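You operate a simulated robot arm through the tools that you are given. There is no shell and no other tool. Be economical: measure what you need, move in short steps, check, and stop when the job is done.

Carry out the task below with a simulated two-armed robot. There is one attempt and no reset: what you move stays moved.

## Task
Uncap the orange-band jar and put the jar in the middle drawer.
Fine: its cap stays on the table top; shut the drawer again; the other jar stays capped. Set down upright: what you pick out.

It is judged by the outcome, as a careful person would: the job done as asked, and still so three seconds after it is handed in. It fails if anything else is knocked over, pushed out of place, dropped, spilled or broken. Lids that push on must go on centred and level and be pressed home; caps that screw on are set level and turned clockwise until they are tight.

## Robot
Two 7-joint arms with two-finger parallel grippers on one trunk, on a base that drives. Base frame: it is fixed to the floor where the robot stands at the start and does not move with it; the origin is under the middle of the robot, x ahead of it, y to its left, z up; the surface under the hand at the start is at about z = 860. Lengths are in mm, angles in rad, forces in N, time in s.
The left shoulder is at the start at [70, 134, 1301], the right one opposite. With the tool pointing down near the work surface each hand reaches from about 100 to 620 mm from the robot's upright axis, wherever it stands, measured 20 degrees to its own side. Places, roughly: inside of the middle drawer of the steel table [400, 200, 700]; middle drawer of the steel table [400, 200, 700]; top of the steel table with three drawers [500, -200, 900]. Payload 1.57 kg a hand.
The TCP of each hand is the grasp point between the finger pads, 30 mm short of the fingertips. In the tool frame z runs along the fingers and y along their closing line. Largest opening 80 mm; finger width 17, thickness 12; the body of the gripper, 40 by 82 mm, starts 80 mm behind the TCP.
Orientation is that of the tool frame in the base frame, as a unit quaternion [x, y, z, w]. With the fingers straight down and closing along the base's y, the tool's x points along the base's -x, its y along +y and its z along -z.

## Interface
- The arms move only by the tool move_arm. It takes "left_commands", "right_commands" or both (then of equal length, played together; a hand with none holds still); each is a list of rows, each a list of 7 numbers: the turn, a rotation vector about the tool's x, y, z in rad, then the shift along the tool's x, y, z in mm, then the opening, from 0 (shut) to 1 (fully open). In form: [[ax, ay, az, dx, dy, dz, fingers], ...]. A call has 1 to 8 rows; each row shifts and turns the commanded pose from where the row before left it, along the tool's axes as they then stand. A row lasts 0.2 s, in which the tool goes at most 50 mm and 0.15 rad; a call with a longer step from one row to the next is refused whole, and so is a gripper value outside its range. A pose out of reach is approached as far as the arm can. The call stops where the force on the tool passes 40 N (or 10 N more than at its start, if that is more) or the arm is blocked; 0.2 s more then pass. Each finger travels about 153 mm/s and halts on what it meets, pressing with about 31 N; the grip force reading is that of the motor and also rises with nothing between the fingers. The clock runs only during rows and for 0.2 s after the last one: add rows that do not move to give the fingers time. It gives the time, the measured TCP pose, the force on the tool (base axes), the opening and the grip force at its end, in the units of the frame above (readings bear some noise), with the torque about the TCP (base axes, N m) and any sound that the robot's microphone picked up, and new pictures: "pictures" is both (left out), scene, wrist or none (wrist: the cameras of the hands that moved).
- Cameras (640 x 400 px; columns grow to the right, rows downward): "scene" is now at [120.3, 3.2, 1487.6]; the picture's right is [0.06, -1.00, 0.00], its down [-0.90, -0.05, -0.43] and it looks along [0.43, 0.03, -0.90] (base axes); focal length 214 px, centre (320, 200). "left" rides on the left gripper at [72, 7, -122] in its tool frame; the picture's right is [-0.09, 1.00, 0.00], its down [-0.84, -0.08, -0.54] and it looks along [-0.54, -0.05, 0.84] (tool axes); focal length 238 px, centre (320, 200). "right" rides on the right gripper at [72, -7, -122] in its tool frame; the picture's right is [0.09, 1.00, 0.00], its down [-0.84, 0.08, -0.54] and it looks along [-0.54, 0.05, 0.84] (tool axes); focal length 238 px, centre (320, 200). There is no depth. A picture from a camera that has moved, and an enlarged one, comes with that camera's place and axes in the base frame and with its lens. The place of the scene camera against the robot may be out by one fixed shift of up to 12 mm in any direction.
- lift_body(by): slides the trunk up (or, below 0, down) by that many mm; the arms and the scene camera ride with it, the base frame stays. It gives what a move gives, with no picture.
- drive_base(legs): drives the robot by 1 to 6 legs, each [ahead, left, turn to the left] in mm, mm and rad, along the robot's own axes; the way and the turn of a leg run together, so that a leg with both is an arc; at most 1500 mm and 3.142 rad a leg. The arms and the cameras ride along, it lands a little off, and it stops where it bumps. It gives what a move gives, and a new picture of the scene camera.
- head_to(pan, tilt): turns the head with the scene camera to pan (to the left, within 1.501 rad either way) and tilt (down, from -0.506 to 1.204), counted from straight ahead of the robot. It gives what a move gives, and a new picture of the scene camera.
- inspect(camera, box): a new picture of the part [left, top, right, bottom] of that camera's present view, enlarged. No time passes.
- finish_job(): hands the job in; it is judged then, once.

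Go step by step. Nothing tells you exact positions but the pictures and the camera data: compare them with the known pose of the tool, close in by small moves and look again before you grip or let go. The budget is 120 turns and 260 pictures, counting those below and the enlarged ones. Unless the task says otherwise, let go and move clear before handing in, and close with one line.

The tools are called after "Emit:" by a JSON object that holds its "op" and its "data". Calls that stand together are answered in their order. move_arm: Moves the arms, as the interface text tells. Its arguments: {"type":"object","properties":{"left_commands":{"type":"array","items":{"type":"array","items":{"type":"number"}}},"right_commands":{"type":"array","items":{"type":"array","items":{"type":"number"}}},"pictures":{"type":"string","enum":["both","scene","wrist","none"]}},"required":[]} The other tools are called the same way: lift_body (by) slides the trunk up or down; drive_base (legs) drives the base; head_to (pan, tilt) turns the head that bears the scene camera; inspect (camera, box) takes an enlarged picture of a part of a camera's view; finish_job () hands the job in.

At the start:

```text
t: 0.0
left_eef_pos: [456.3, 21.4, 1182.5]
left_ee_rot: [0.0, 1.0, 0.0, -0.001]
left_contact_force: [0.1, 0.1, 0.3]
left_torque: [0.02, 0.0, 0.0]
left_grip_width: 79.9
left_grasp_force: 0.0
right_eef_pos: [391.7, -396.7, 1204.0]
right_ee_rot: [0.0, 1.0, 0.0, 0.0]
right_contact_force: [1.1, 0.0, -1.3]
right_torque: [0.02, 0.0, 0.01]
right_grip_width: 79.9
right_grasp_force: 0.0
trunk travel left (down, up): [-875.0, 65.0]
robot x, y, heading: [1.5, 0.1, -0.002]
head pan, tilt: [0.058, 1.122]
```

scene: 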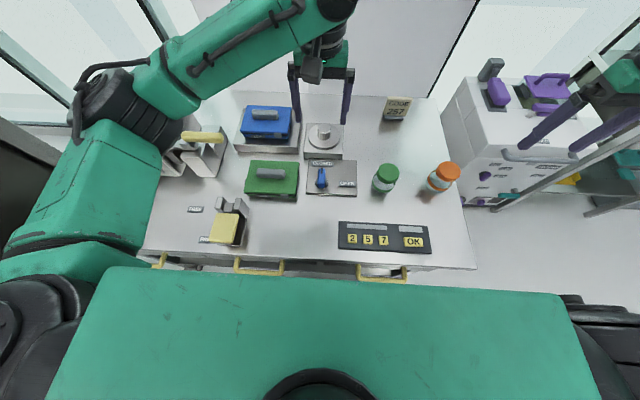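
right: 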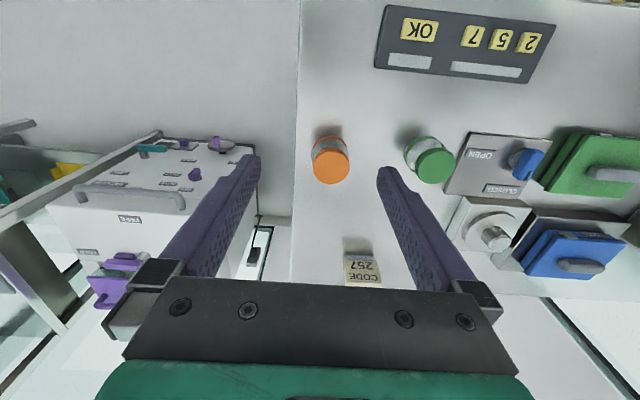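
left: 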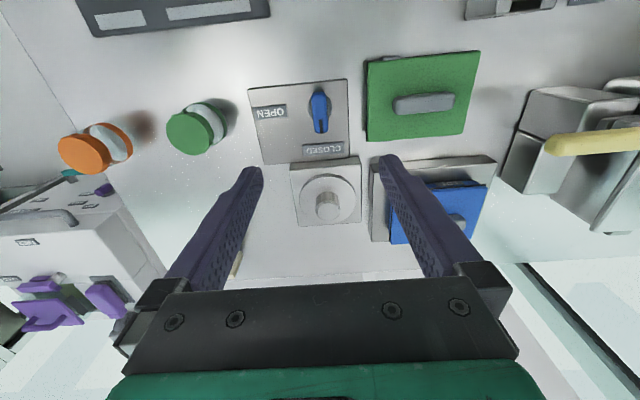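

I see a table with green and orange jars, a code keypad, a lever and three yellow drawer handles along the near edge. First I look closer at the details.

Emit:
{"op": "inspect", "data": {"camera": "scene", "box": [320, 80, 480, 290]}}

Emit:
{"op": "inspect", "data": {"camera": "scene", "box": [130, 90, 360, 290]}}

Emit:
{"op": "inspect", "data": {"camera": "right", "box": [280, 0, 580, 200]}}

```text
1.90 times, centred on (400, 185) of scene
camera zoom: at [120.3, 3.2, 1487.6], right [0.06, -1.0, 0.0], down [-0.9, -0.05, -0.43], along [0.43, 0.03, -0.9], focal length 408 px, centre (168, 229)
```

zoom: 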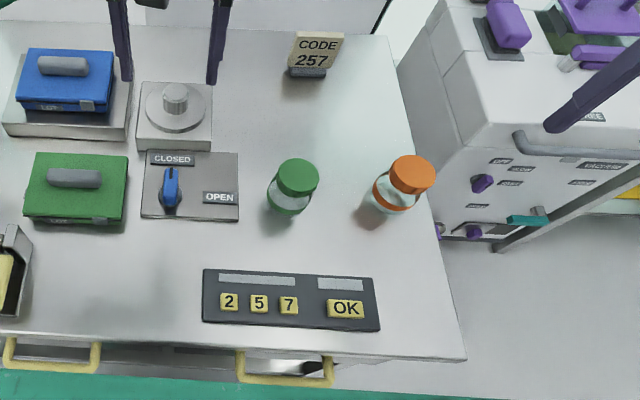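

```text
2.00 times, centred on (245, 190) of scene
camera zoom: at [120.3, 3.2, 1487.6], right [0.06, -1.0, 0.0], down [-0.9, -0.05, -0.43], along [0.43, 0.03, -0.9], focal length 429 px, centre (470, 220)
```

zoom: 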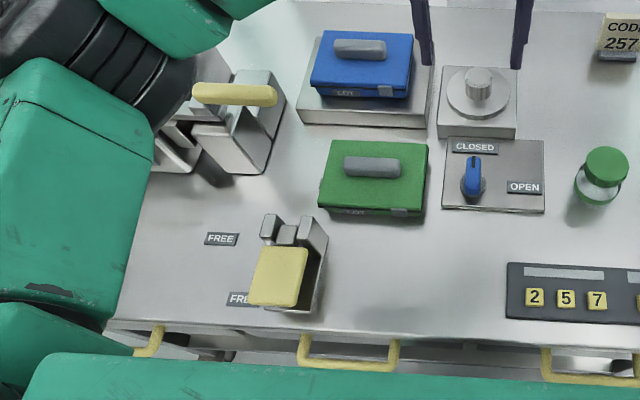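

```text
2.00 times, centred on (430, 100) of right
camera zoom: at [319.4, -404.1, 1325.9], right [-0.09, 1.0, 0.0], down [0.84, 0.08, 0.54], along [0.54, 0.05, -0.84], focal length 477 px, centre (100, 400)
```

zoom: 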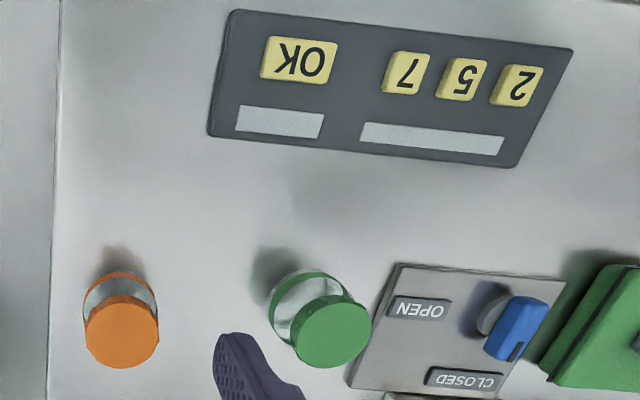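

The drawer fronts are hidden by the robot's own body. I back off to look at the drawers and what may block them.

Emit:
{"op": "drive_base", "data": {"legs": [[-600, 0, 0]]}}

Emit:
{"op": "head_to", "data": {"pan": 0.0, "tilt": 0.75}}

```text
t: 3.4
left_eef_pos: [-136.1, 21.1, 1182.0]
left_ee_rot: [0.003, 1.0, 0.0, -0.001]
left_contact_force: [0.1, 0.1, 1.0]
left_torque: [0.05, 0.01, -0.02]
left_grip_width: 80.0
left_grasp_force: 0.2
right_eef_pos: [-203.5, -397.4, 1204.6]
right_ee_rot: [0.003, 1.0, 0.0, -0.001]
right_contact_force: [0.1, 0.6, -0.1]
right_torque: [-0.03, 0.01, 0.02]
right_grip_width: 80.0
right_grasp_force: 0.0
trunk travel left (down, up): [-875.0, 65.0]
robot x, y, heading: [-595.7, 2.6, -0.002]
head pan, tilt: [0.058, 1.122]
camera scene: at [-471.8, 4.0, 1487.5], right [0.05, -1.0, 0.0], down [-0.9, -0.05, -0.43], along [0.43, 0.02, -0.9], focal length 214 px, centre (320, 200)
```

scene: 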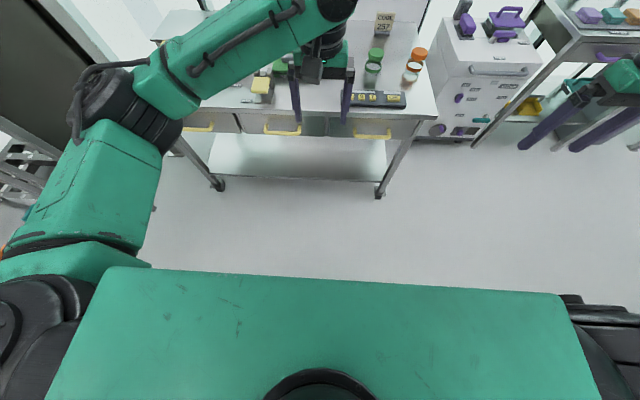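

```text
t: 4.2
left_eef_pos: [-137.6, 21.0, 1183.1]
left_ee_rot: [0.002, 1.0, 0.0, 0.0]
left_contact_force: [-0.3, 1.0, 0.2]
left_torque: [0.01, 0.01, 0.05]
left_grip_width: 80.2
left_grasp_force: 0.1
right_eef_pos: [-205.6, -397.1, 1205.1]
right_ee_rot: [0.003, 1.0, 0.0, 0.001]
right_contact_force: [0.2, -0.6, 0.4]
right_torque: [0.02, -0.03, 0.03]
right_grip_width: 80.0
right_grasp_force: 0.1
trunk travel left (down, up): [-875.0, 65.0]
robot x, y, heading: [-593.9, 1.1, -0.003]
head pan, tilt: [0.0, 0.75]
camera scene: at [-452.8, 0.3, 1514.8], right [-0.01, -1.0, 0.0], down [-0.68, 0.0, -0.73], along [0.73, 0.0, -0.68], focal length 214 px, centre (320, 200)
```

scene: 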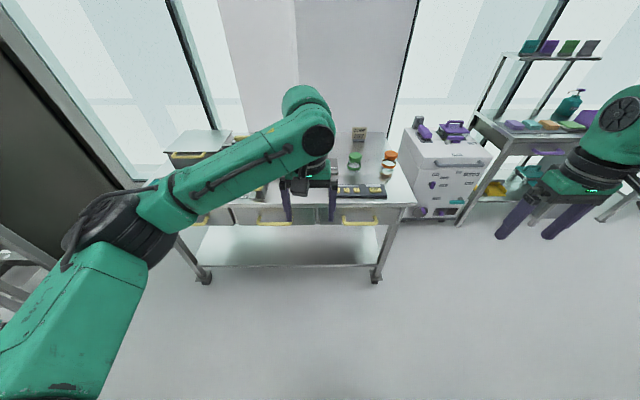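

Emit:
{"op": "inspect", "data": {"camera": "scene", "box": [160, 120, 420, 290]}}

```text
2.35 times, centred on (290, 205) of scene
camera zoom: at [-452.8, 0.3, 1514.8], right [-0.01, -1.0, 0.0], down [-0.68, 0.0, -0.73], along [0.73, 0.0, -0.68], focal length 505 px, centre (391, 188)
```

zoom: 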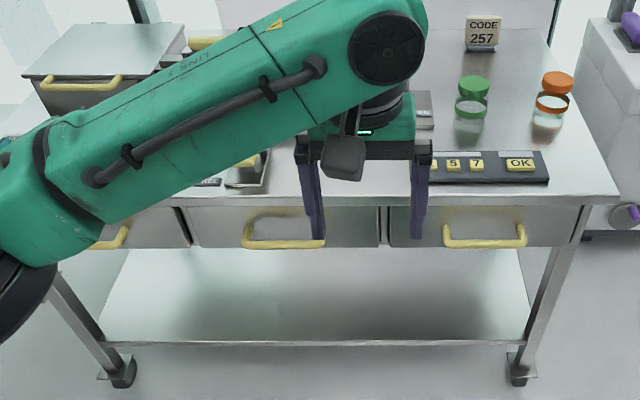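

Three side-by-side drawers; the middle one's handle is around [195, 205, 775]. I'll uncap the jar first, so I move in front of the jars with a bit of right offset.

Emit:
{"op": "drive_base", "data": {"legs": [[0, -220, 0], [560, 0, 0]]}}

Emit:
{"op": "head_to", "data": {"pan": -0.25, "tilt": 0.95}}

```text
t: 8.7
left_eef_pos: [414.1, -203.5, 1182.8]
left_ee_rot: [0.005, 1.0, 0.0, 0.0]
left_contact_force: [-0.6, 0.6, 0.1]
left_torque: [0.03, -0.01, -0.02]
left_grip_width: 79.9
left_grasp_force: 0.0
right_eef_pos: [346.2, -621.3, 1206.2]
right_ee_rot: [0.005, 1.0, 0.001, 0.001]
right_contact_force: [-0.5, -0.4, 0.6]
right_torque: [-0.03, 0.01, -0.03]
right_grip_width: 80.1
right_grasp_force: 0.2
trunk travel left (down, up): [-875.0, 65.0]
robot x, y, heading: [-41.2, -219.0, -0.007]
head pan, tilt: [0.0, 0.75]
camera scene: at [100.2, -222.0, 1515.0], right [-0.01, -1.0, 0.0], down [-0.68, 0.01, -0.73], along [0.73, -0.01, -0.68], focal length 214 px, centre (320, 200)
```

scene: 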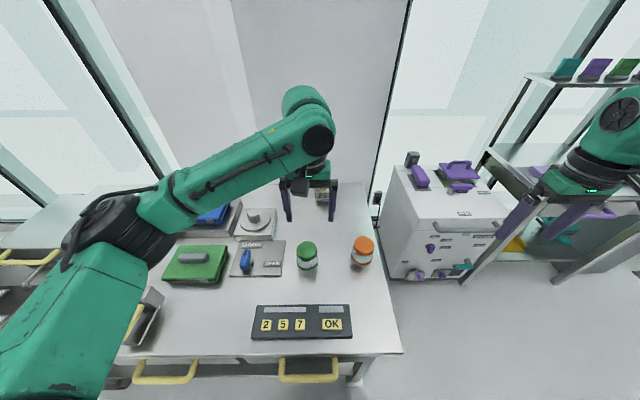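

```text
t: 9.4
left_eef_pos: [415.9, -202.5, 1181.6]
left_ee_rot: [0.004, 1.0, 0.0, -0.001]
left_contact_force: [0.0, 0.3, 0.0]
left_torque: [-0.02, 0.0, 0.01]
left_grip_width: 80.4
left_grasp_force: 0.1
right_eef_pos: [347.6, -619.0, 1205.2]
right_ee_rot: [0.005, 1.0, 0.0, 0.001]
right_contact_force: [0.8, 0.5, 0.7]
right_torque: [0.0, 0.0, 0.02]
right_grip_width: 80.0
right_grasp_force: 0.0
trunk travel left (down, up): [-875.0, 65.0]
robot x, y, heading: [-37.3, -220.1, -0.011]
head pan, tilt: [-0.25, 0.949]
camera scene: at [89.8, -239.8, 1499.3], right [-0.26, -0.97, 0.0], down [-0.79, 0.21, -0.58], along [0.56, -0.15, -0.81], focal length 214 px, centre (320, 200)
```

scene: 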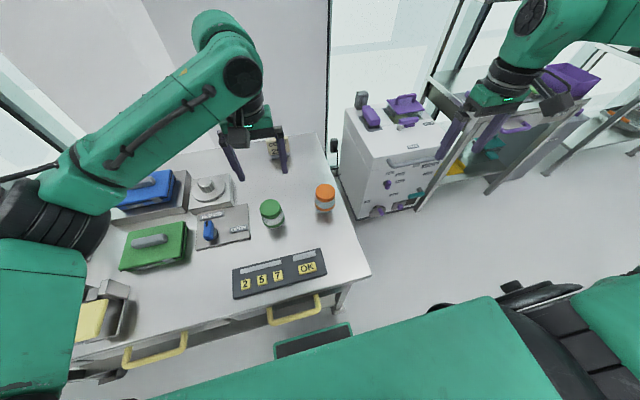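

Orange cap top is roughly at [515, -371, 925]. I drive in slightly, and bring the right hand above it to look with the wrist camera, moving the left hand aside.

Emit:
{"op": "drive_base", "data": {"legs": [[35, 0, 0.01]]}}

Emit:
{"op": "move_arm", "data": {"right_commands": [[0, 0, 0, -12, 31, 12, 1], [0, 0, 0, -12, 31, 12, 1], [0, 0, 0, -12, 31, 12, 1], [0, 0, 0, -12, 31, 12, 1], [0, 0, 0, -12, 31, 12, 1], [0, 0, 0, -12, 31, 12, 1], [0, 0, 0, -12, 31, 12, 1], [0, 0, 0, -12, 31, 12, 1]], "left_commands": [[0, 0, 0, 0, 20, 0, 1], [0, 0, 0, 0, 20, 0, 1], [0, 0, 0, 0, 20, 0, 1], [0, 0, 0, 0, 20, 0, 1], [0, 0, 0, 0, 20, 0, 1], [0, 0, 0, 0, 20, 0, 1], [0, 0, 0, 0, 0, 0, 1], [0, 0, 0, 0, 0, 0, 1]], "pictures": "both"}}

```text
t: 10.3
left_eef_pos: [444.2, -197.8, 1186.2]
left_ee_rot: [0.0, 1.0, 0.0, 0.003]
left_contact_force: [-1.1, -0.2, 0.5]
left_torque: [-0.01, -0.09, -0.02]
left_grip_width: 80.0
left_grasp_force: 0.0
right_eef_pos: [378.2, -618.1, 1207.3]
right_ee_rot: [0.0, 1.0, 0.0, 0.003]
right_contact_force: [-0.4, -0.6, -0.5]
right_torque: [0.04, -0.04, -0.02]
right_grip_width: 80.1
right_grasp_force: 0.0
trunk travel left (down, up): [-875.0, 65.0]
robot x, y, heading: [-3.9, -220.2, -0.0]
head pan, tilt: [-0.25, 0.949]
camera scene: at [114.7, -239.2, 1500.2], right [-0.25, -0.97, 0.0], down [-0.78, 0.2, -0.59], along [0.57, -0.14, -0.81], focal length 214 px, centre (320, 200)
```

scene: 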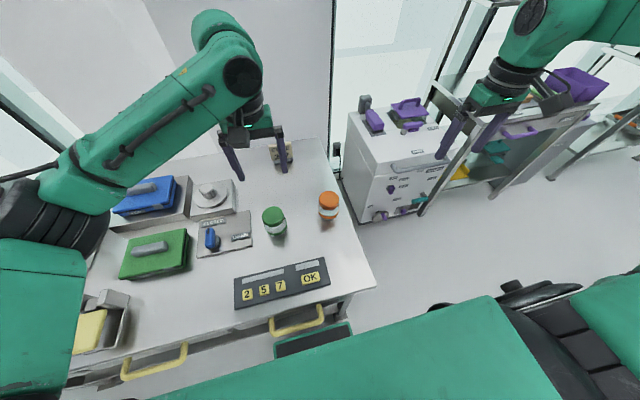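

```text
t: 12.1
left_eef_pos: [451.4, -79.3, 1183.5]
left_ee_rot: [0.0, 1.0, 0.0, -0.001]
left_contact_force: [-0.5, -0.1, -0.7]
left_torque: [0.03, 0.0, 0.03]
left_grip_width: 79.9
left_grasp_force: 0.0
right_eef_pos: [489.8, -541.1, 1099.1]
right_ee_rot: [-0.003, 1.0, 0.005, 0.0]
right_contact_force: [-0.2, -0.9, 0.2]
right_torque: [-0.01, 0.02, 0.03]
right_grip_width: 79.9
right_grasp_force: 0.1
right hand out of reach, approached as far as the arm can: row 3, 4, 5, 6, 7, 8
trunk travel left (down, up): [-875.0, 65.0]
robot x, y, heading: [-5.3, -221.6, 0.004]
head pan, tilt: [-0.25, 0.949]
camera scene: at [126.0, -239.0, 1499.2], right [-0.25, -0.97, 0.0], down [-0.79, 0.2, -0.58], along [0.56, -0.14, -0.81], focal length 214 px, centre (320, 200)
camera right: at [417.7, -549.2, 1219.5], right [-0.1, 0.99, 0.01], down [0.84, 0.08, 0.54], along [0.54, 0.06, -0.84], focal length 238 px, centre (320, 200)
camera left: at [380.3, -72.8, 1304.4], right [0.09, 1.0, 0.0], down [0.84, -0.08, 0.54], along [0.54, -0.05, -0.84], focal length 238 px, centre (320, 200)
```

scene: 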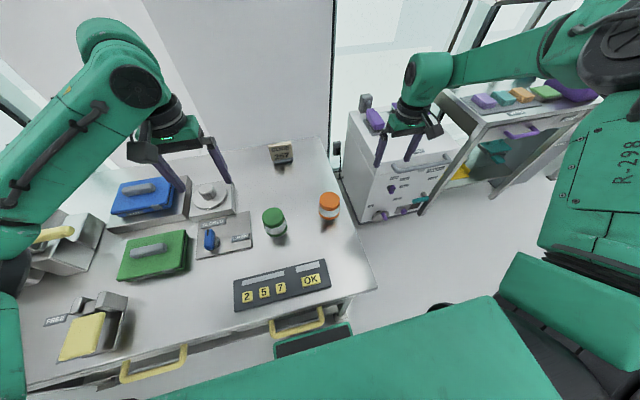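
right: 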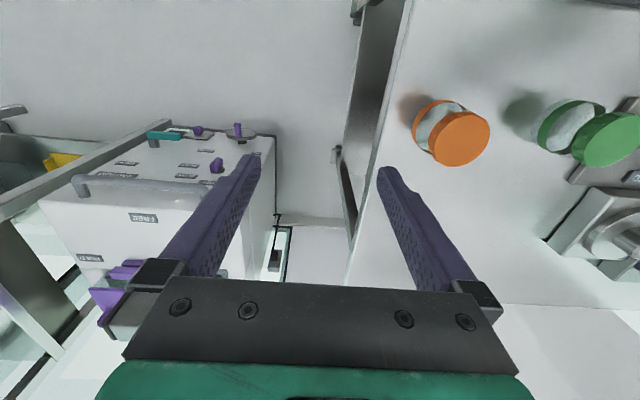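
left: 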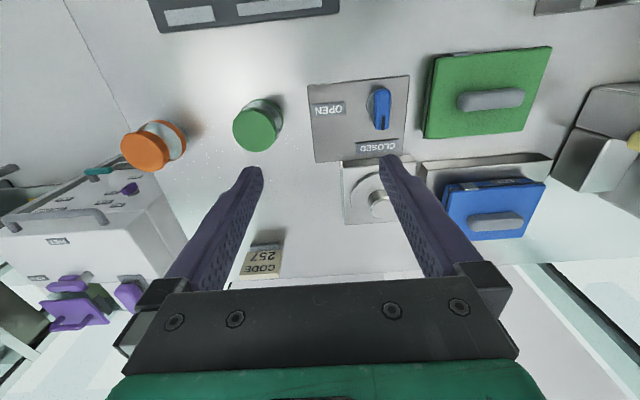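

Triangulated cap top: about [496, -368, 935]. The right arm got stuck short in reach; I nudge it from where it is toward the jar.

Emit:
{"op": "move_arm", "data": {"right_commands": [[0, 0, 0, 10, 25, 0, 1], [0, 0, 0, 0, 30, 0, 1], [0, 0, 0, 0, 30, 0, 1], [0, 0, 0, 0, 30, 0, 1], [0, 0, 0, 0, 30, 0, 1], [0, 0, 0, 0, 28, 0, 1]], "pictures": "both"}}

```text
t: 13.5
left_eef_pos: [449.6, -79.1, 1183.7]
left_ee_rot: [0.001, 1.0, -0.001, 0.0]
left_contact_force: [0.1, -0.6, 0.7]
left_torque: [-0.03, 0.0, 0.01]
left_grip_width: 80.0
left_grasp_force: 0.1
right_eef_pos: [481.7, -541.6, 1098.6]
right_ee_rot: [-0.003, 1.0, 0.005, 0.0]
right_contact_force: [0.1, -0.1, 0.6]
right_torque: [-0.04, -0.02, 0.01]
right_grip_width: 80.1
right_grasp_force: 0.1
right hand out of reach, approached as far as the arm can: row 1, 2, 3, 4, 5, 6
trunk travel left (down, up): [-875.0, 65.0]
robot x, y, heading: [-3.0, -222.7, -0.0]
head pan, tilt: [-0.25, 0.949]
camera scene: at [124.8, -238.8, 1499.3], right [-0.25, -0.97, 0.0], down [-0.79, 0.2, -0.58], along [0.56, -0.14, -0.81], focal length 214 px, centre (320, 200)
camera right: at [410.2, -550.6, 1218.9], right [-0.1, 1.0, 0.01], down [0.84, 0.08, 0.54], along [0.54, 0.06, -0.84], focal length 238 px, centre (320, 200)
```

scene: 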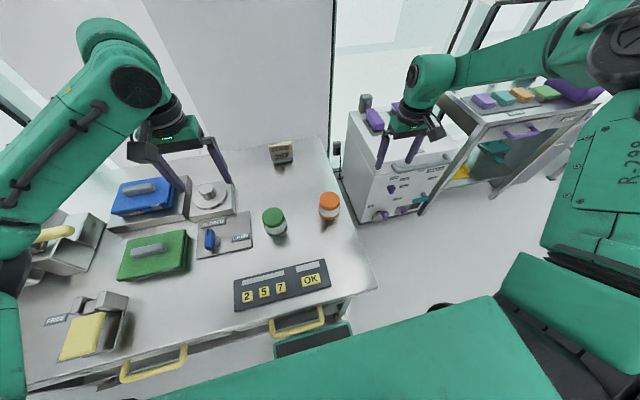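
right: 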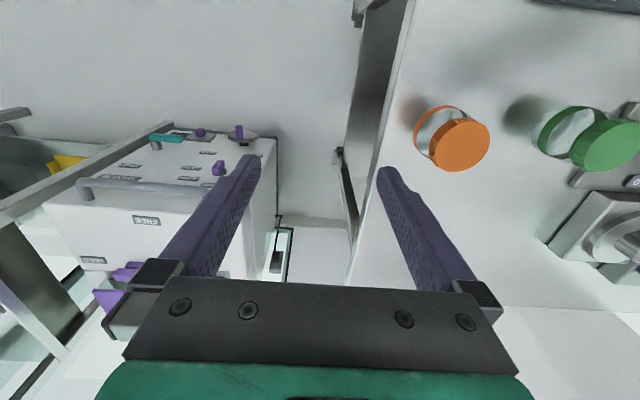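

Emit:
{"op": "move_arm", "data": {"right_commands": [[0, 0, 0, 30, 0, -20, 1], [0, 0, 0, 30, 0, -20, 1], [0, 0, 0, 30, 10, -20, 1], [0, 0, 0, 0, 30, 0, 1], [0, 0, 0, 0, 30, 0, 1], [0, 0, 0, 0, 30, 0, 1], [0, 0, 0, 0, 30, 0, 1], [0, 0, 0, 0, 30, 0, 1]], "pictures": "scene"}}

```text
t: 15.3
left_eef_pos: [451.2, -78.3, 1183.0]
left_ee_rot: [0.0, 1.0, 0.001, -0.001]
left_contact_force: [0.8, 0.0, 0.2]
left_torque: [0.0, 0.0, 0.03]
left_grip_width: 80.0
left_grasp_force: 0.0
right_eef_pos: [391.6, -550.7, 1155.6]
right_ee_rot: [-0.002, 1.0, 0.003, 0.0]
right_contact_force: [0.1, 0.8, 0.5]
right_torque: [0.04, 0.01, 0.0]
right_grip_width: 80.0
right_grasp_force: 0.0
right hand out of reach, approached as far as the arm can: row 1, 3, 4, 5, 6, 7, 8
trunk travel left (down, up): [-875.0, 65.0]
robot x, y, heading: [-4.8, -220.3, -0.004]
head pan, tilt: [-0.25, 0.949]
camera scene: at [125.0, -238.9, 1499.3], right [-0.25, -0.97, 0.0], down [-0.79, 0.2, -0.58], along [0.56, -0.14, -0.81], focal length 214 px, centre (320, 200)
```

scene: 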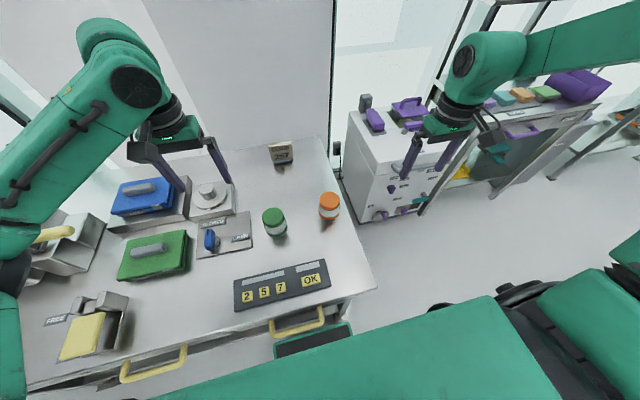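

The right arm seems to hit a wrist joint limit with this yaw. I let the hand yaw with the arm as it swings inward.

Emit:
{"op": "move_arm", "data": {"right_commands": [[0, 0, -0.12, 0, 0, 0, 1], [0, 0, -0.12, 0, 0, 0, 1], [0, 0, -0.12, 0, 0, 0, 1], [0, 0, -0.12, 0, 0, 0, 1], [0, 0, -0.1, 0, 30, 0, 1], [0, 0, 0, 0, 30, 0, 1], [0, 0, 0, 0, 30, 0, 1], [0, 0, 0, 0, 30, 0, 1]], "pictures": "scene"}}

```text
t: 17.1
left_eef_pos: [450.6, -78.0, 1183.2]
left_ee_rot: [0.0, 1.0, -0.002, 0.0]
left_contact_force: [-0.7, -0.8, -0.1]
left_torque: [-0.02, -0.01, -0.01]
left_grip_width: 80.1
left_grasp_force: 0.0
right_eef_pos: [327.5, -447.8, 1159.7]
right_ee_rot: [-0.286, 0.958, -0.001, 0.0]
right_contact_force: [-0.1, 0.7, -0.9]
right_torque: [0.03, 0.0, -0.02]
right_grip_width: 80.1
right_grasp_force: 0.2
trunk travel left (down, up): [-875.0, 65.0]
robot x, y, heading: [-6.7, -217.6, -0.001]
head pan, tilt: [-0.25, 0.949]
camera scene: at [124.0, -237.6, 1499.4], right [-0.25, -0.97, 0.0], down [-0.79, 0.2, -0.58], along [0.56, -0.14, -0.81], focal length 214 px, centre (320, 200)
```

scene: 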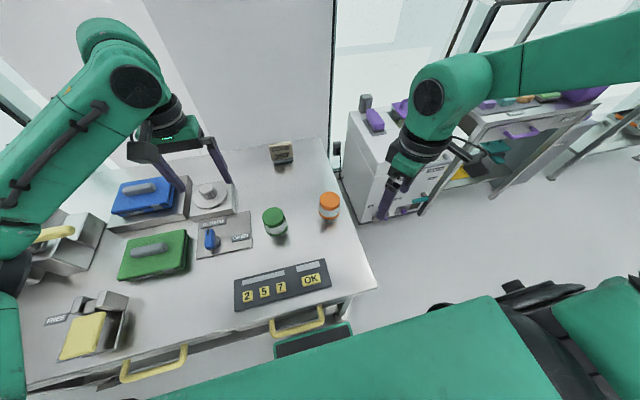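

Emit:
{"op": "move_arm", "data": {"right_commands": [[0, 0, 0, -37, -5, 15, 1], [0, 0, 0, -37, -5, 15, 1], [0, 0, 0, -37, -5, 15, 1], [0, 0, 0, -37, -5, 15, 1], [0, 0, 0, -37, -5, 15, 1]], "pictures": "both"}}

```text
t: 18.3
left_eef_pos: [452.5, -80.3, 1181.8]
left_ee_rot: [0.0, 1.0, 0.0, -0.002]
left_contact_force: [0.5, -0.5, 0.5]
left_torque: [0.02, 0.05, -0.04]
left_grip_width: 80.1
left_grasp_force: 0.1
right_eef_pos: [505.2, -387.5, 1085.3]
right_ee_rot: [-0.288, 0.958, 0.002, -0.003]
right_contact_force: [1.0, 0.1, -0.4]
right_torque: [0.03, 0.0, 0.04]
right_grip_width: 80.0
right_grasp_force: 0.0
right hand out of reach, approached as far as the arm can: row 4, 5
trunk travel left (down, up): [-875.0, 65.0]
robot x, y, heading: [-5.5, -221.3, 0.005]
head pan, tilt: [-0.25, 0.949]
camera scene: at [128.1, -238.8, 1499.0], right [-0.25, -0.97, 0.0], down [-0.79, 0.2, -0.58], along [0.56, -0.14, -0.81], focal length 214 px, centre (320, 200)
camera right: at [448.6, -435.2, 1206.6], right [-0.63, 0.78, 0.01], down [0.66, 0.52, 0.54], along [0.42, 0.34, -0.84], focal length 238 px, centre (320, 200)
```

scene: 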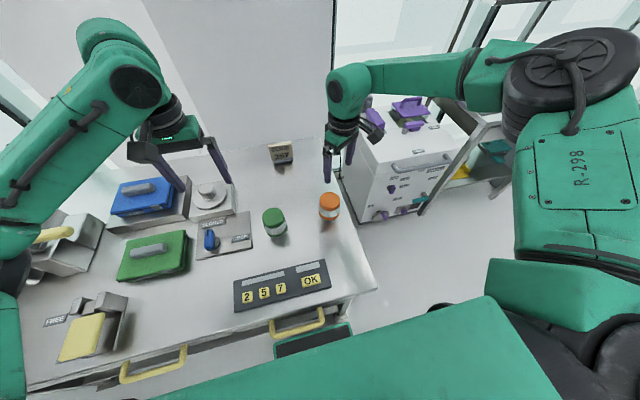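
right: 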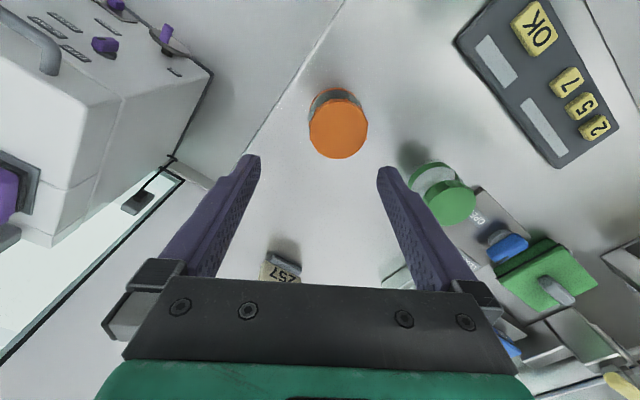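

Cap refined to about [495, -370, 935], ~66 mm wide. The arm is near its reach, so I lower the trunk for better posture, raising the right hand a little first.

Emit:
{"op": "move_arm", "data": {"right_commands": [[0, 0, 0, 15, 0, -20, 1], [0, 0, 0, 15, 0, -20, 1]], "pictures": "none"}}

Emit:
{"op": "lift_body", "data": {"by": -100}}

```text
t: 18.9
left_eef_pos: [450.4, -78.9, 1184.2]
left_ee_rot: [0.001, 1.0, 0.0, 0.0]
left_contact_force: [-0.2, 0.8, 0.2]
left_torque: [-0.01, 0.04, -0.02]
left_grip_width: 80.1
left_grasp_force: 0.0
right_eef_pos: [475.7, -407.1, 1126.9]
right_ee_rot: [-0.286, 0.958, 0.0, 0.0]
right_contact_force: [-0.5, 0.3, -1.0]
right_torque: [-0.02, -0.01, -0.02]
right_grip_width: 79.9
right_grasp_force: 0.1
trunk travel left (down, up): [-875.0, 65.0]
robot x, y, heading: [-8.7, -221.4, 0.001]
head pan, tilt: [-0.25, 0.949]
```

```text
t: 20.2
left_eef_pos: [451.0, -79.3, 1082.2]
left_ee_rot: [0.0, 1.0, 0.0, 0.001]
left_contact_force: [0.1, 0.8, -0.4]
left_torque: [0.0, 0.01, 0.0]
left_grip_width: 80.0
left_grasp_force: 0.1
right_eef_pos: [477.8, -406.9, 1026.6]
right_ee_rot: [-0.287, 0.958, 0.0, -0.001]
right_contact_force: [-1.1, 0.1, 1.0]
right_torque: [-0.02, -0.01, -0.03]
right_grip_width: 79.9
right_grasp_force: 0.1
trunk travel left (down, up): [-775.0, 165.0]
robot x, y, heading: [-4.1, -221.4, -0.002]
head pan, tilt: [-0.25, 0.949]
```

Next, bring the left hand around to grip the jar body from front-left with its camera up: this needs about half a turn of yaw and then a tilt. I start with the yaw.

Emit:
{"op": "move_arm", "data": {"left_commands": [[0, 0, 0.15, 0, 0, 0, 1], [0, 0, 0.15, 0, 0, 0, 1], [0, 0, 0.15, 0, 0, 0, 1], [0, 0, 0.15, 0, 0, 0, 1], [0, 0, 0.15, 0, 0, 0, 1], [0, 0, 0.15, 0, 0, 0, 1], [0, 0, 0.15, 0, 0, 0, 1], [0, 0, 0.15, 0, 0, 0, 1]], "pictures": "none"}}

Emit:
{"op": "move_arm", "data": {"left_commands": [[0, 0, 0.15, 0, 0, 0, 1], [0, 0, 0.15, 0, 0, 0, 1], [0, 0, 0.15, 0, 0, 0, 1], [0, 0, 0.15, 0, 0, 0, 1], [0, 0, 0.15, 0, 0, 0, 1], [0, 0, 0.15, 0, 0, 0, 1], [0, 0, 0.15, 0, 0, 0, 1], [0, 0, 0.15, 0, 0, 0, 1]], "pictures": "none"}}

Emit:
{"op": "move_arm", "data": {"left_commands": [[0, 0, 0.15, 0, 0, 0, 1], [0, 0, 0.15, 0, 0, 0, 1], [0, 0, 0.15, 0, 0, 0, 1], [0, 0, 0.15, 0, 0, 0, 1], [0, 0, 0.14, 0, 0, 0, 1]], "pictures": "scene"}}

```text
t: 22.0
left_eef_pos: [451.3, -78.2, 1083.1]
left_ee_rot: [0.565, 0.825, 0.0, 0.0]
left_contact_force: [-0.1, -0.3, 0.2]
left_torque: [-0.03, 0.02, -0.02]
left_grip_width: 80.3
left_grasp_force: 0.1
right_eef_pos: [477.3, -406.9, 1026.8]
right_ee_rot: [-0.286, 0.958, 0.0, 0.0]
right_contact_force: [0.6, -0.3, 0.3]
right_torque: [0.01, -0.01, -0.02]
right_grip_width: 79.9
right_grasp_force: 0.1
trunk travel left (down, up): [-775.0, 165.0]
robot x, y, heading: [-3.6, -222.5, 0.002]
head pan, tilt: [-0.25, 0.949]
```

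```text
t: 23.8
left_eef_pos: [450.6, -78.6, 1083.3]
left_ee_rot: [0.932, 0.362, 0.0, 0.001]
left_contact_force: [0.7, 1.4, 1.1]
left_torque: [0.03, 0.01, -0.04]
left_grip_width: 80.0
left_grasp_force: 0.1
right_eef_pos: [476.8, -405.1, 1026.3]
right_ee_rot: [-0.286, 0.958, 0.0, 0.0]
right_contact_force: [-0.5, -0.7, 0.8]
right_torque: [0.02, 0.01, 0.05]
right_grip_width: 80.2
right_grasp_force: 0.0
trunk travel left (down, up): [-775.0, 165.0]
robot x, y, heading: [-4.0, -222.4, -0.002]
head pan, tilt: [-0.25, 0.949]
```

```text
t: 25.0
left_eef_pos: [450.7, -78.6, 1083.0]
left_ee_rot: [1.0, 0.001, 0.0, -0.001]
left_contact_force: [0.7, 0.5, -0.4]
left_torque: [-0.02, 0.02, 0.0]
left_grip_width: 79.9
left_grasp_force: 0.0
right_eef_pos: [476.7, -405.7, 1025.7]
right_ee_rot: [-0.287, 0.958, 0.0, -0.001]
right_contact_force: [0.2, -0.7, 0.2]
right_torque: [0.02, 0.0, -0.01]
right_grip_width: 80.1
right_grasp_force: 0.0
trunk travel left (down, up): [-775.0, 165.0]
robot x, y, heading: [-8.5, -223.0, -0.003]
head pan, tilt: [-0.25, 0.949]
camera scene: at [124.7, -238.8, 1399.3], right [-0.25, -0.97, 0.0], down [-0.79, 0.2, -0.58], along [0.56, -0.14, -0.81], focal length 214 px, centre (320, 200)
```

scene: 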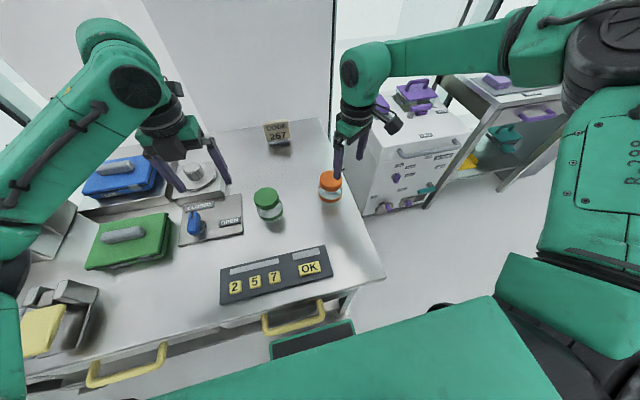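

Emit:
{"op": "move_arm", "data": {"left_commands": [[0, 0, 0.13, 0, 0, 0, 1], [0, 0, 0.13, 0, 0, 0, 1], [0, 0, 0.13, 0, 0, 0, 1], [0, 0, 0.13, 0, 0, 0, 1], [0, 0.14, 0, 0, 0, 0, 1], [0, 0.14, 0, 0, 0, 0, 1], [0, 0.14, 0, 0, 0, 0, 1], [0, 0.14, 0, 0, 0, 0, 1]], "pictures": "none"}}

Emit:
{"op": "move_arm", "data": {"left_commands": [[0, 0.14, 0, 0, 0, 0, 1], [0, 0.14, 0, 0, 0, 0, 1], [0, 0.14, 0, 0, 0, 0, 1], [0, 0.14, 0, 0, 0, 0, 1], [0, 0.1, 0, 0, 0, 0, 1]], "pictures": "both"}}

```text
t: 26.8
left_eef_pos: [449.6, -78.0, 1083.1]
left_ee_rot: [0.928, -0.247, 0.269, 0.072]
left_contact_force: [0.1, -0.7, 0.4]
left_torque: [0.01, -0.02, 0.0]
left_grip_width: 80.0
left_grasp_force: 0.0
right_eef_pos: [477.0, -405.5, 1026.6]
right_ee_rot: [-0.287, 0.958, -0.001, 0.0]
right_contact_force: [0.6, 0.5, -0.9]
right_torque: [0.0, -0.01, 0.0]
right_grip_width: 79.9
right_grasp_force: 0.1
trunk travel left (down, up): [-775.0, 165.0]
robot x, y, heading: [-4.7, -220.8, 0.002]
head pan, tilt: [-0.25, 0.949]
```

```text
t: 28.0
left_eef_pos: [451.2, -79.6, 1082.5]
left_ee_rot: [0.908, -0.24, 0.332, 0.088]
left_contact_force: [-0.2, 0.8, 0.1]
left_torque: [0.01, -0.01, -0.01]
left_grip_width: 80.0
left_grasp_force: 0.0
left hand out of reach, approached as far as the arm can: row 2, 3, 4, 5
right_eef_pos: [476.6, -406.6, 1026.1]
right_ee_rot: [-0.286, 0.958, 0.0, 0.0]
right_contact_force: [0.9, -0.6, -0.2]
right_torque: [0.03, -0.01, -0.01]
right_grip_width: 80.3
right_grasp_force: 0.1
trunk travel left (down, up): [-775.0, 165.0]
robot x, y, heading: [-6.8, -220.8, 0.002]
head pan, tilt: [-0.25, 0.949]
camera scene: at [124.7, -238.8, 1399.3], right [-0.25, -0.97, 0.0], down [-0.79, 0.2, -0.58], along [0.56, -0.14, -0.81], focal length 214 px, centre (320, 200)
camera left: at [427.5, -74.0, 1222.1], right [-0.55, -0.83, -0.06], down [-0.82, 0.56, -0.12], along [0.14, -0.02, -0.99], focal length 238 px, centre (320, 200)
```

scene: 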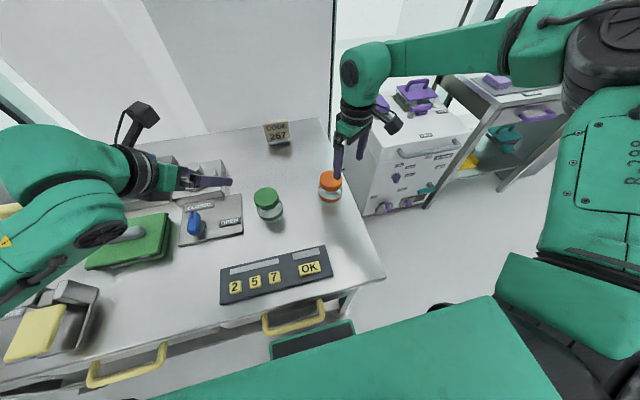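
left: 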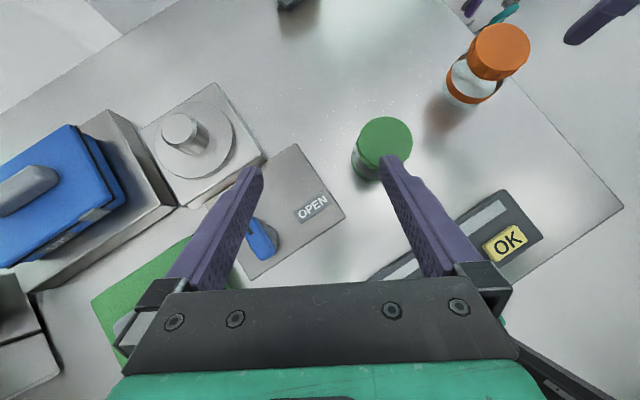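

Tilt stops at 40°. I'll shift the left hand toward the jar (away from the body's left side) and try tilting further there.

Emit:
{"op": "move_arm", "data": {"left_commands": [[0, 0, 0, 3, 43, 18, 1], [0, 0, 0, 3, 43, 18, 1], [0, 0, 0, 3, 43, 18, 1], [0, 0, 0, 3, 43, 18, 1], [0, 0.1, 0, 0, 0, 0, 1], [0, 0.1, 0, 0, 0, 0, 1], [0, 0.1, 0, 0, 0, 0, 1]], "pictures": "both"}}

```text
t: 29.6
left_eef_pos: [413.3, -258.0, 1036.1]
left_ee_rot: [0.849, -0.224, 0.463, 0.122]
left_contact_force: [0.0, 0.4, 0.4]
left_torque: [0.03, -0.01, 0.0]
left_grip_width: 80.1
left_grasp_force: 0.0
right_eef_pos: [476.6, -407.1, 1026.4]
right_ee_rot: [-0.286, 0.958, -0.001, 0.001]
right_contact_force: [-1.0, 0.4, -0.8]
right_torque: [-0.01, -0.03, 0.01]
right_grip_width: 80.0
right_grasp_force: 0.0
trunk travel left (down, up): [-775.0, 165.0]
robot x, y, heading: [-5.0, -224.3, -0.001]
head pan, tilt: [-0.25, 0.949]
camera scene: at [124.7, -239.4, 1399.3], right [-0.25, -0.97, 0.0], down [-0.79, 0.2, -0.58], along [0.56, -0.14, -0.81], focal length 214 px, centre (320, 200)
camera left: at [355.6, -231.5, 1161.5], right [-0.54, -0.84, -0.08], down [-0.75, 0.52, -0.41], along [0.39, -0.16, -0.91], focal length 238 px, centre (320, 200)
```

scene: 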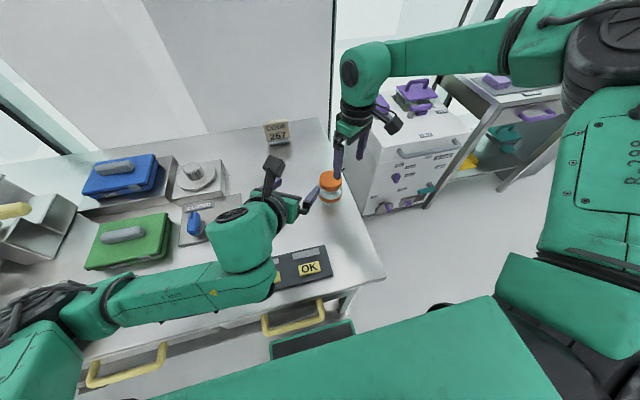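
left: 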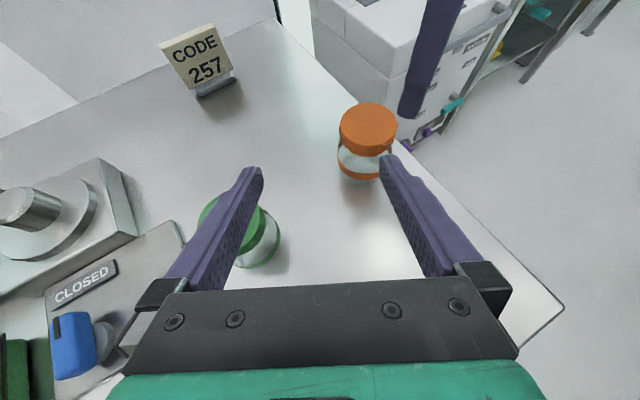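

Emit:
{"op": "inspect", "data": {"camera": "left", "box": [300, 80, 440, 210]}}

Emit:
{"op": "move_arm", "data": {"left_commands": [[0, 0.1, 0, 0, 0, 0, 1], [0, 0.1, 0, 0, 0, 0, 1]], "pictures": "none"}}

```text
3.08 times, centred on (370, 145) of left
camera zoom: at [355.6, -231.5, 1161.5], right [-0.54, -0.84, -0.08], down [-0.75, 0.52, -0.41], along [0.39, -0.16, -0.91], focal length 733 px, centre (166, 369)
```

zoom: 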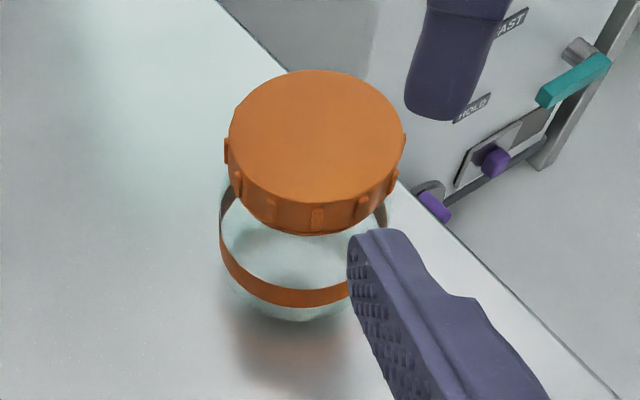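

```text
t: 30.2
left_eef_pos: [414.6, -254.9, 1036.0]
left_ee_rot: [0.798, -0.212, 0.545, 0.145]
left_contact_force: [0.2, 0.0, 0.7]
left_torque: [0.01, 0.0, -0.01]
left_grip_width: 80.3
left_grasp_force: 0.0
right_eef_pos: [476.4, -405.8, 1026.7]
right_ee_rot: [-0.287, 0.958, 0.0, 0.0]
right_contact_force: [0.0, -0.5, 0.7]
right_torque: [0.03, -0.03, -0.01]
right_grip_width: 79.9
right_grasp_force: 0.0
trunk travel left (down, up): [-775.0, 165.0]
robot x, y, heading: [-7.2, -218.1, -0.006]
head pan, tilt: [-0.25, 0.949]
```

The cap is a ribbed screw cap (top ≈ 941, table ≈ 859, jar about 67 mm wide). I lower the left hand to a pre-grasp 100 mm short of the jar.

Emit:
{"op": "move_arm", "data": {"left_commands": [[0, 0, 0, -31, 19.3, 24, 1], [0, 0, 0, -31, 19.3, 24, 1], [0, 0, 0, -31, 19.3, 24, 1]], "pictures": "both"}}

```text
t: 31.0
left_eef_pos: [415.2, -324.4, 921.4]
left_ee_rot: [0.798, -0.211, 0.546, 0.144]
left_contact_force: [-0.9, 0.3, 0.2]
left_torque: [-0.02, 0.0, 0.02]
left_grip_width: 79.9
left_grasp_force: 0.0
right_eef_pos: [477.6, -407.0, 1026.9]
right_ee_rot: [-0.286, 0.958, 0.0, 0.0]
right_contact_force: [-0.1, 0.0, 0.2]
right_torque: [0.01, -0.01, 0.02]
right_grip_width: 80.1
right_grasp_force: 0.1
trunk travel left (down, up): [-775.0, 165.0]
robot x, y, heading: [-5.2, -222.0, 0.004]
head pan, tilt: [-0.25, 0.949]
camera scene: at [124.7, -239.7, 1399.3], right [-0.25, -0.97, 0.0], down [-0.79, 0.2, -0.58], along [0.56, -0.14, -0.81], focal length 214 px, centre (320, 200)
camera left: at [335.4, -287.0, 1031.6], right [-0.52, -0.85, -0.09], down [-0.67, 0.47, -0.58], along [0.54, -0.25, -0.81], focal length 238 px, centre (320, 200)
```

scene: 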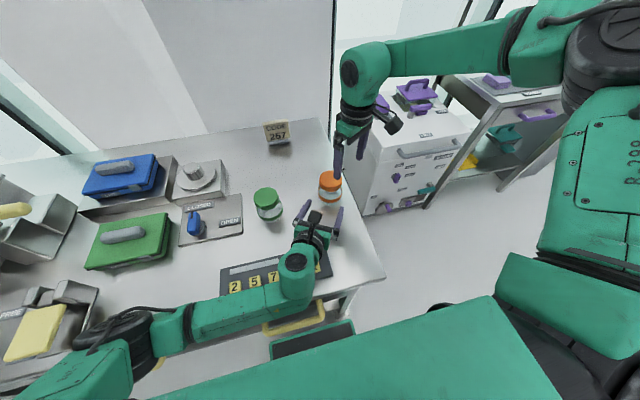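
left: 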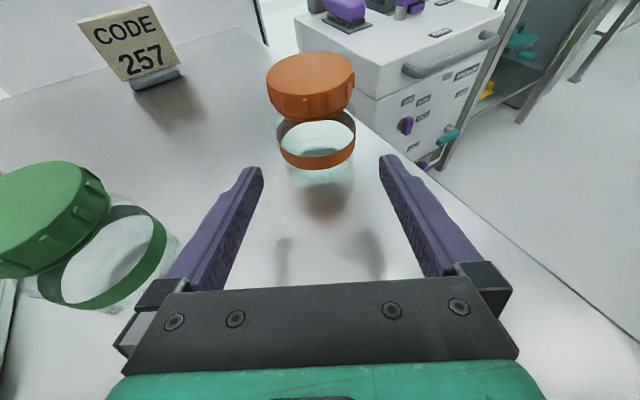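

The jar is nearly centred between the left fingers (about 3 mm off). I advance along the fingers to straddle the jar body.

Emit:
{"op": "move_arm", "data": {"left_commands": [[0, 0, 0, 0, -3, 24.5, 1], [0, 0, 0, 0, 0, 24.5, 1], [0, 0, 0, 0, 0, 24.5, 1], [0, 0, 0, 0, 0, 24.5, 1]], "pictures": "both"}}

```text
t: 32.0
left_eef_pos: [493.9, -364.8, 888.5]
left_ee_rot: [0.798, -0.21, 0.546, 0.144]
left_contact_force: [-0.7, -1.5, 0.0]
left_torque: [0.0, -0.03, 0.02]
left_grip_width: 80.0
left_grasp_force: 0.0
right_eef_pos: [475.7, -405.2, 1027.3]
right_ee_rot: [-0.287, 0.958, 0.001, 0.002]
right_contact_force: [-0.5, 0.3, 0.3]
right_torque: [0.02, -0.01, -0.02]
right_grip_width: 80.1
right_grasp_force: 0.0
trunk travel left (down, up): [-775.0, 165.0]
robot x, y, heading: [-5.0, -215.1, 0.002]
head pan, tilt: [-0.25, 0.949]
heard: click
camera scene: at [123.1, -238.7, 1399.6], right [-0.25, -0.97, 0.0], down [-0.79, 0.2, -0.58], along [0.56, -0.14, -0.81], focal length 214 px, centre (320, 200)
camera left: at [415.2, -328.3, 998.9], right [-0.52, -0.85, -0.09], down [-0.66, 0.47, -0.59], along [0.54, -0.25, -0.81], focal length 238 px, centre (320, 200)
```

scene: 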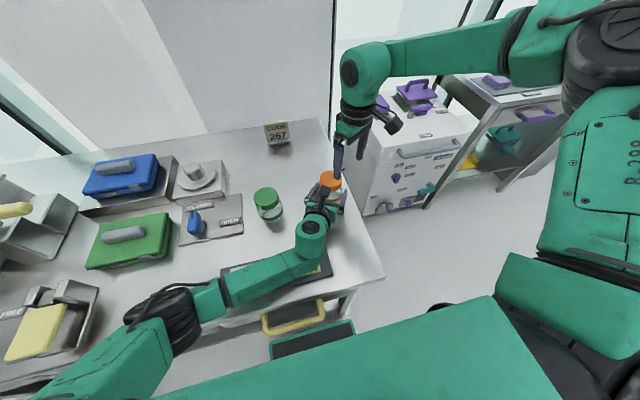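
left: 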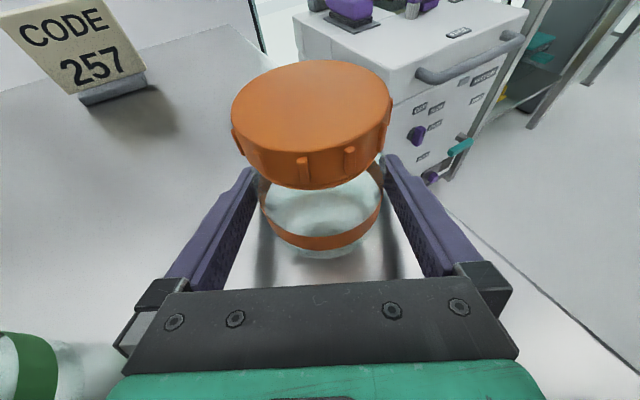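

There was a click - perhaps the wrist grazed a keypad key. I check the keypad area before gripping.

Emit:
{"op": "inspect", "data": {"camera": "scene", "box": [200, 150, 400, 300]}}

```text
2.67 times, centred on (300, 225) of scene
camera zoom: at [123.1, -238.7, 1399.6], right [-0.25, -0.97, 0.0], down [-0.79, 0.2, -0.58], along [0.56, -0.14, -0.81], focal length 572 px, centre (373, 133)
```

zoom: 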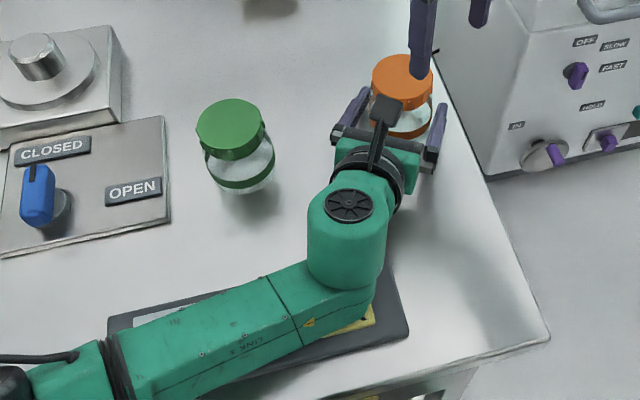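

The forearm link lies low over the keypad. I tilt the hand 0.15 rad more steeply to lift the forearm off it.

Emit:
{"op": "move_arm", "data": {"left_commands": [[0, -0.08, 0, 0, 0, 0, 1], [0, -0.08, 0, 0, 0, 0, 1], [0, 0, 0, 0, 0, 0, 1]], "pictures": "both"}}

```text
t: 32.8
left_eef_pos: [494.8, -366.0, 887.8]
left_ee_rot: [0.84, -0.222, 0.48, 0.126]
left_contact_force: [-0.3, 0.5, -0.1]
left_torque: [0.01, 0.0, 0.03]
left_grip_width: 79.7
left_grasp_force: 0.1
right_eef_pos: [477.1, -406.4, 1025.9]
right_ee_rot: [-0.287, 0.958, 0.0, 0.0]
right_contact_force: [-0.5, -0.5, -0.5]
right_torque: [-0.02, 0.0, 0.01]
right_grip_width: 80.3
right_grasp_force: 0.0
trunk travel left (down, up): [-775.0, 165.0]
robot x, y, heading: [-5.0, -219.0, -0.001]
head pan, tilt: [-0.25, 0.949]
camera scene: at [124.9, -238.6, 1399.3], right [-0.25, -0.97, 0.0], down [-0.79, 0.2, -0.58], along [0.56, -0.14, -0.81], focal length 214 px, centre (320, 200)
camera left: at [432.5, -337.9, 1010.7], right [-0.53, -0.84, -0.08], down [-0.74, 0.51, -0.45], along [0.42, -0.18, -0.89], focal length 238 px, centre (320, 200)
```

scene: 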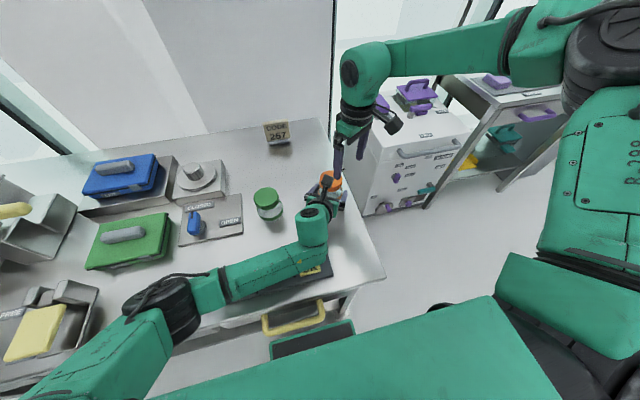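
left: 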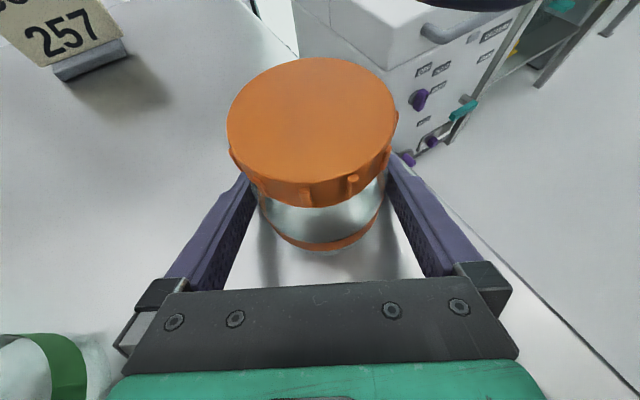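

Forearm is higher now. Gripping the jar body with the left hand.

Emit:
{"op": "move_arm", "data": {"left_commands": [[0, 0, 0, 0, 0, 0, 0.6], [0, 0, 0, 0, 0, 0, 0.6], [0, 0, 0, 0, 0, 0, 0.6], [0, 0, 0, 0, 0, 0, 0.6]], "pictures": "wrist"}}

```text
t: 33.8
left_eef_pos: [495.0, -365.6, 887.7]
left_ee_rot: [0.84, -0.221, 0.48, 0.126]
left_contact_force: [-0.1, 0.4, 0.0]
left_torque: [0.04, 0.02, -0.01]
left_grip_width: 69.8
left_grasp_force: 30.8
right_eef_pos: [477.8, -406.2, 1026.3]
right_ee_rot: [-0.287, 0.958, 0.001, 0.0]
right_contact_force: [-0.5, 0.2, -0.5]
right_torque: [0.0, -0.04, -0.02]
right_grip_width: 80.1
right_grasp_force: 0.1
trunk travel left (down, up): [-775.0, 165.0]
robot x, y, heading: [-4.6, -221.2, -0.001]
head pan, tilt: [-0.25, 0.949]
camera left: at [432.4, -337.9, 1010.7], right [-0.53, -0.84, -0.08], down [-0.74, 0.51, -0.45], along [0.42, -0.18, -0.89], focal length 238 px, centre (320, 200)
```

left: 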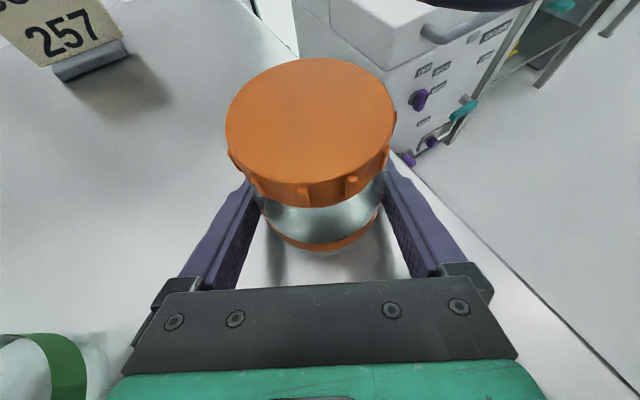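

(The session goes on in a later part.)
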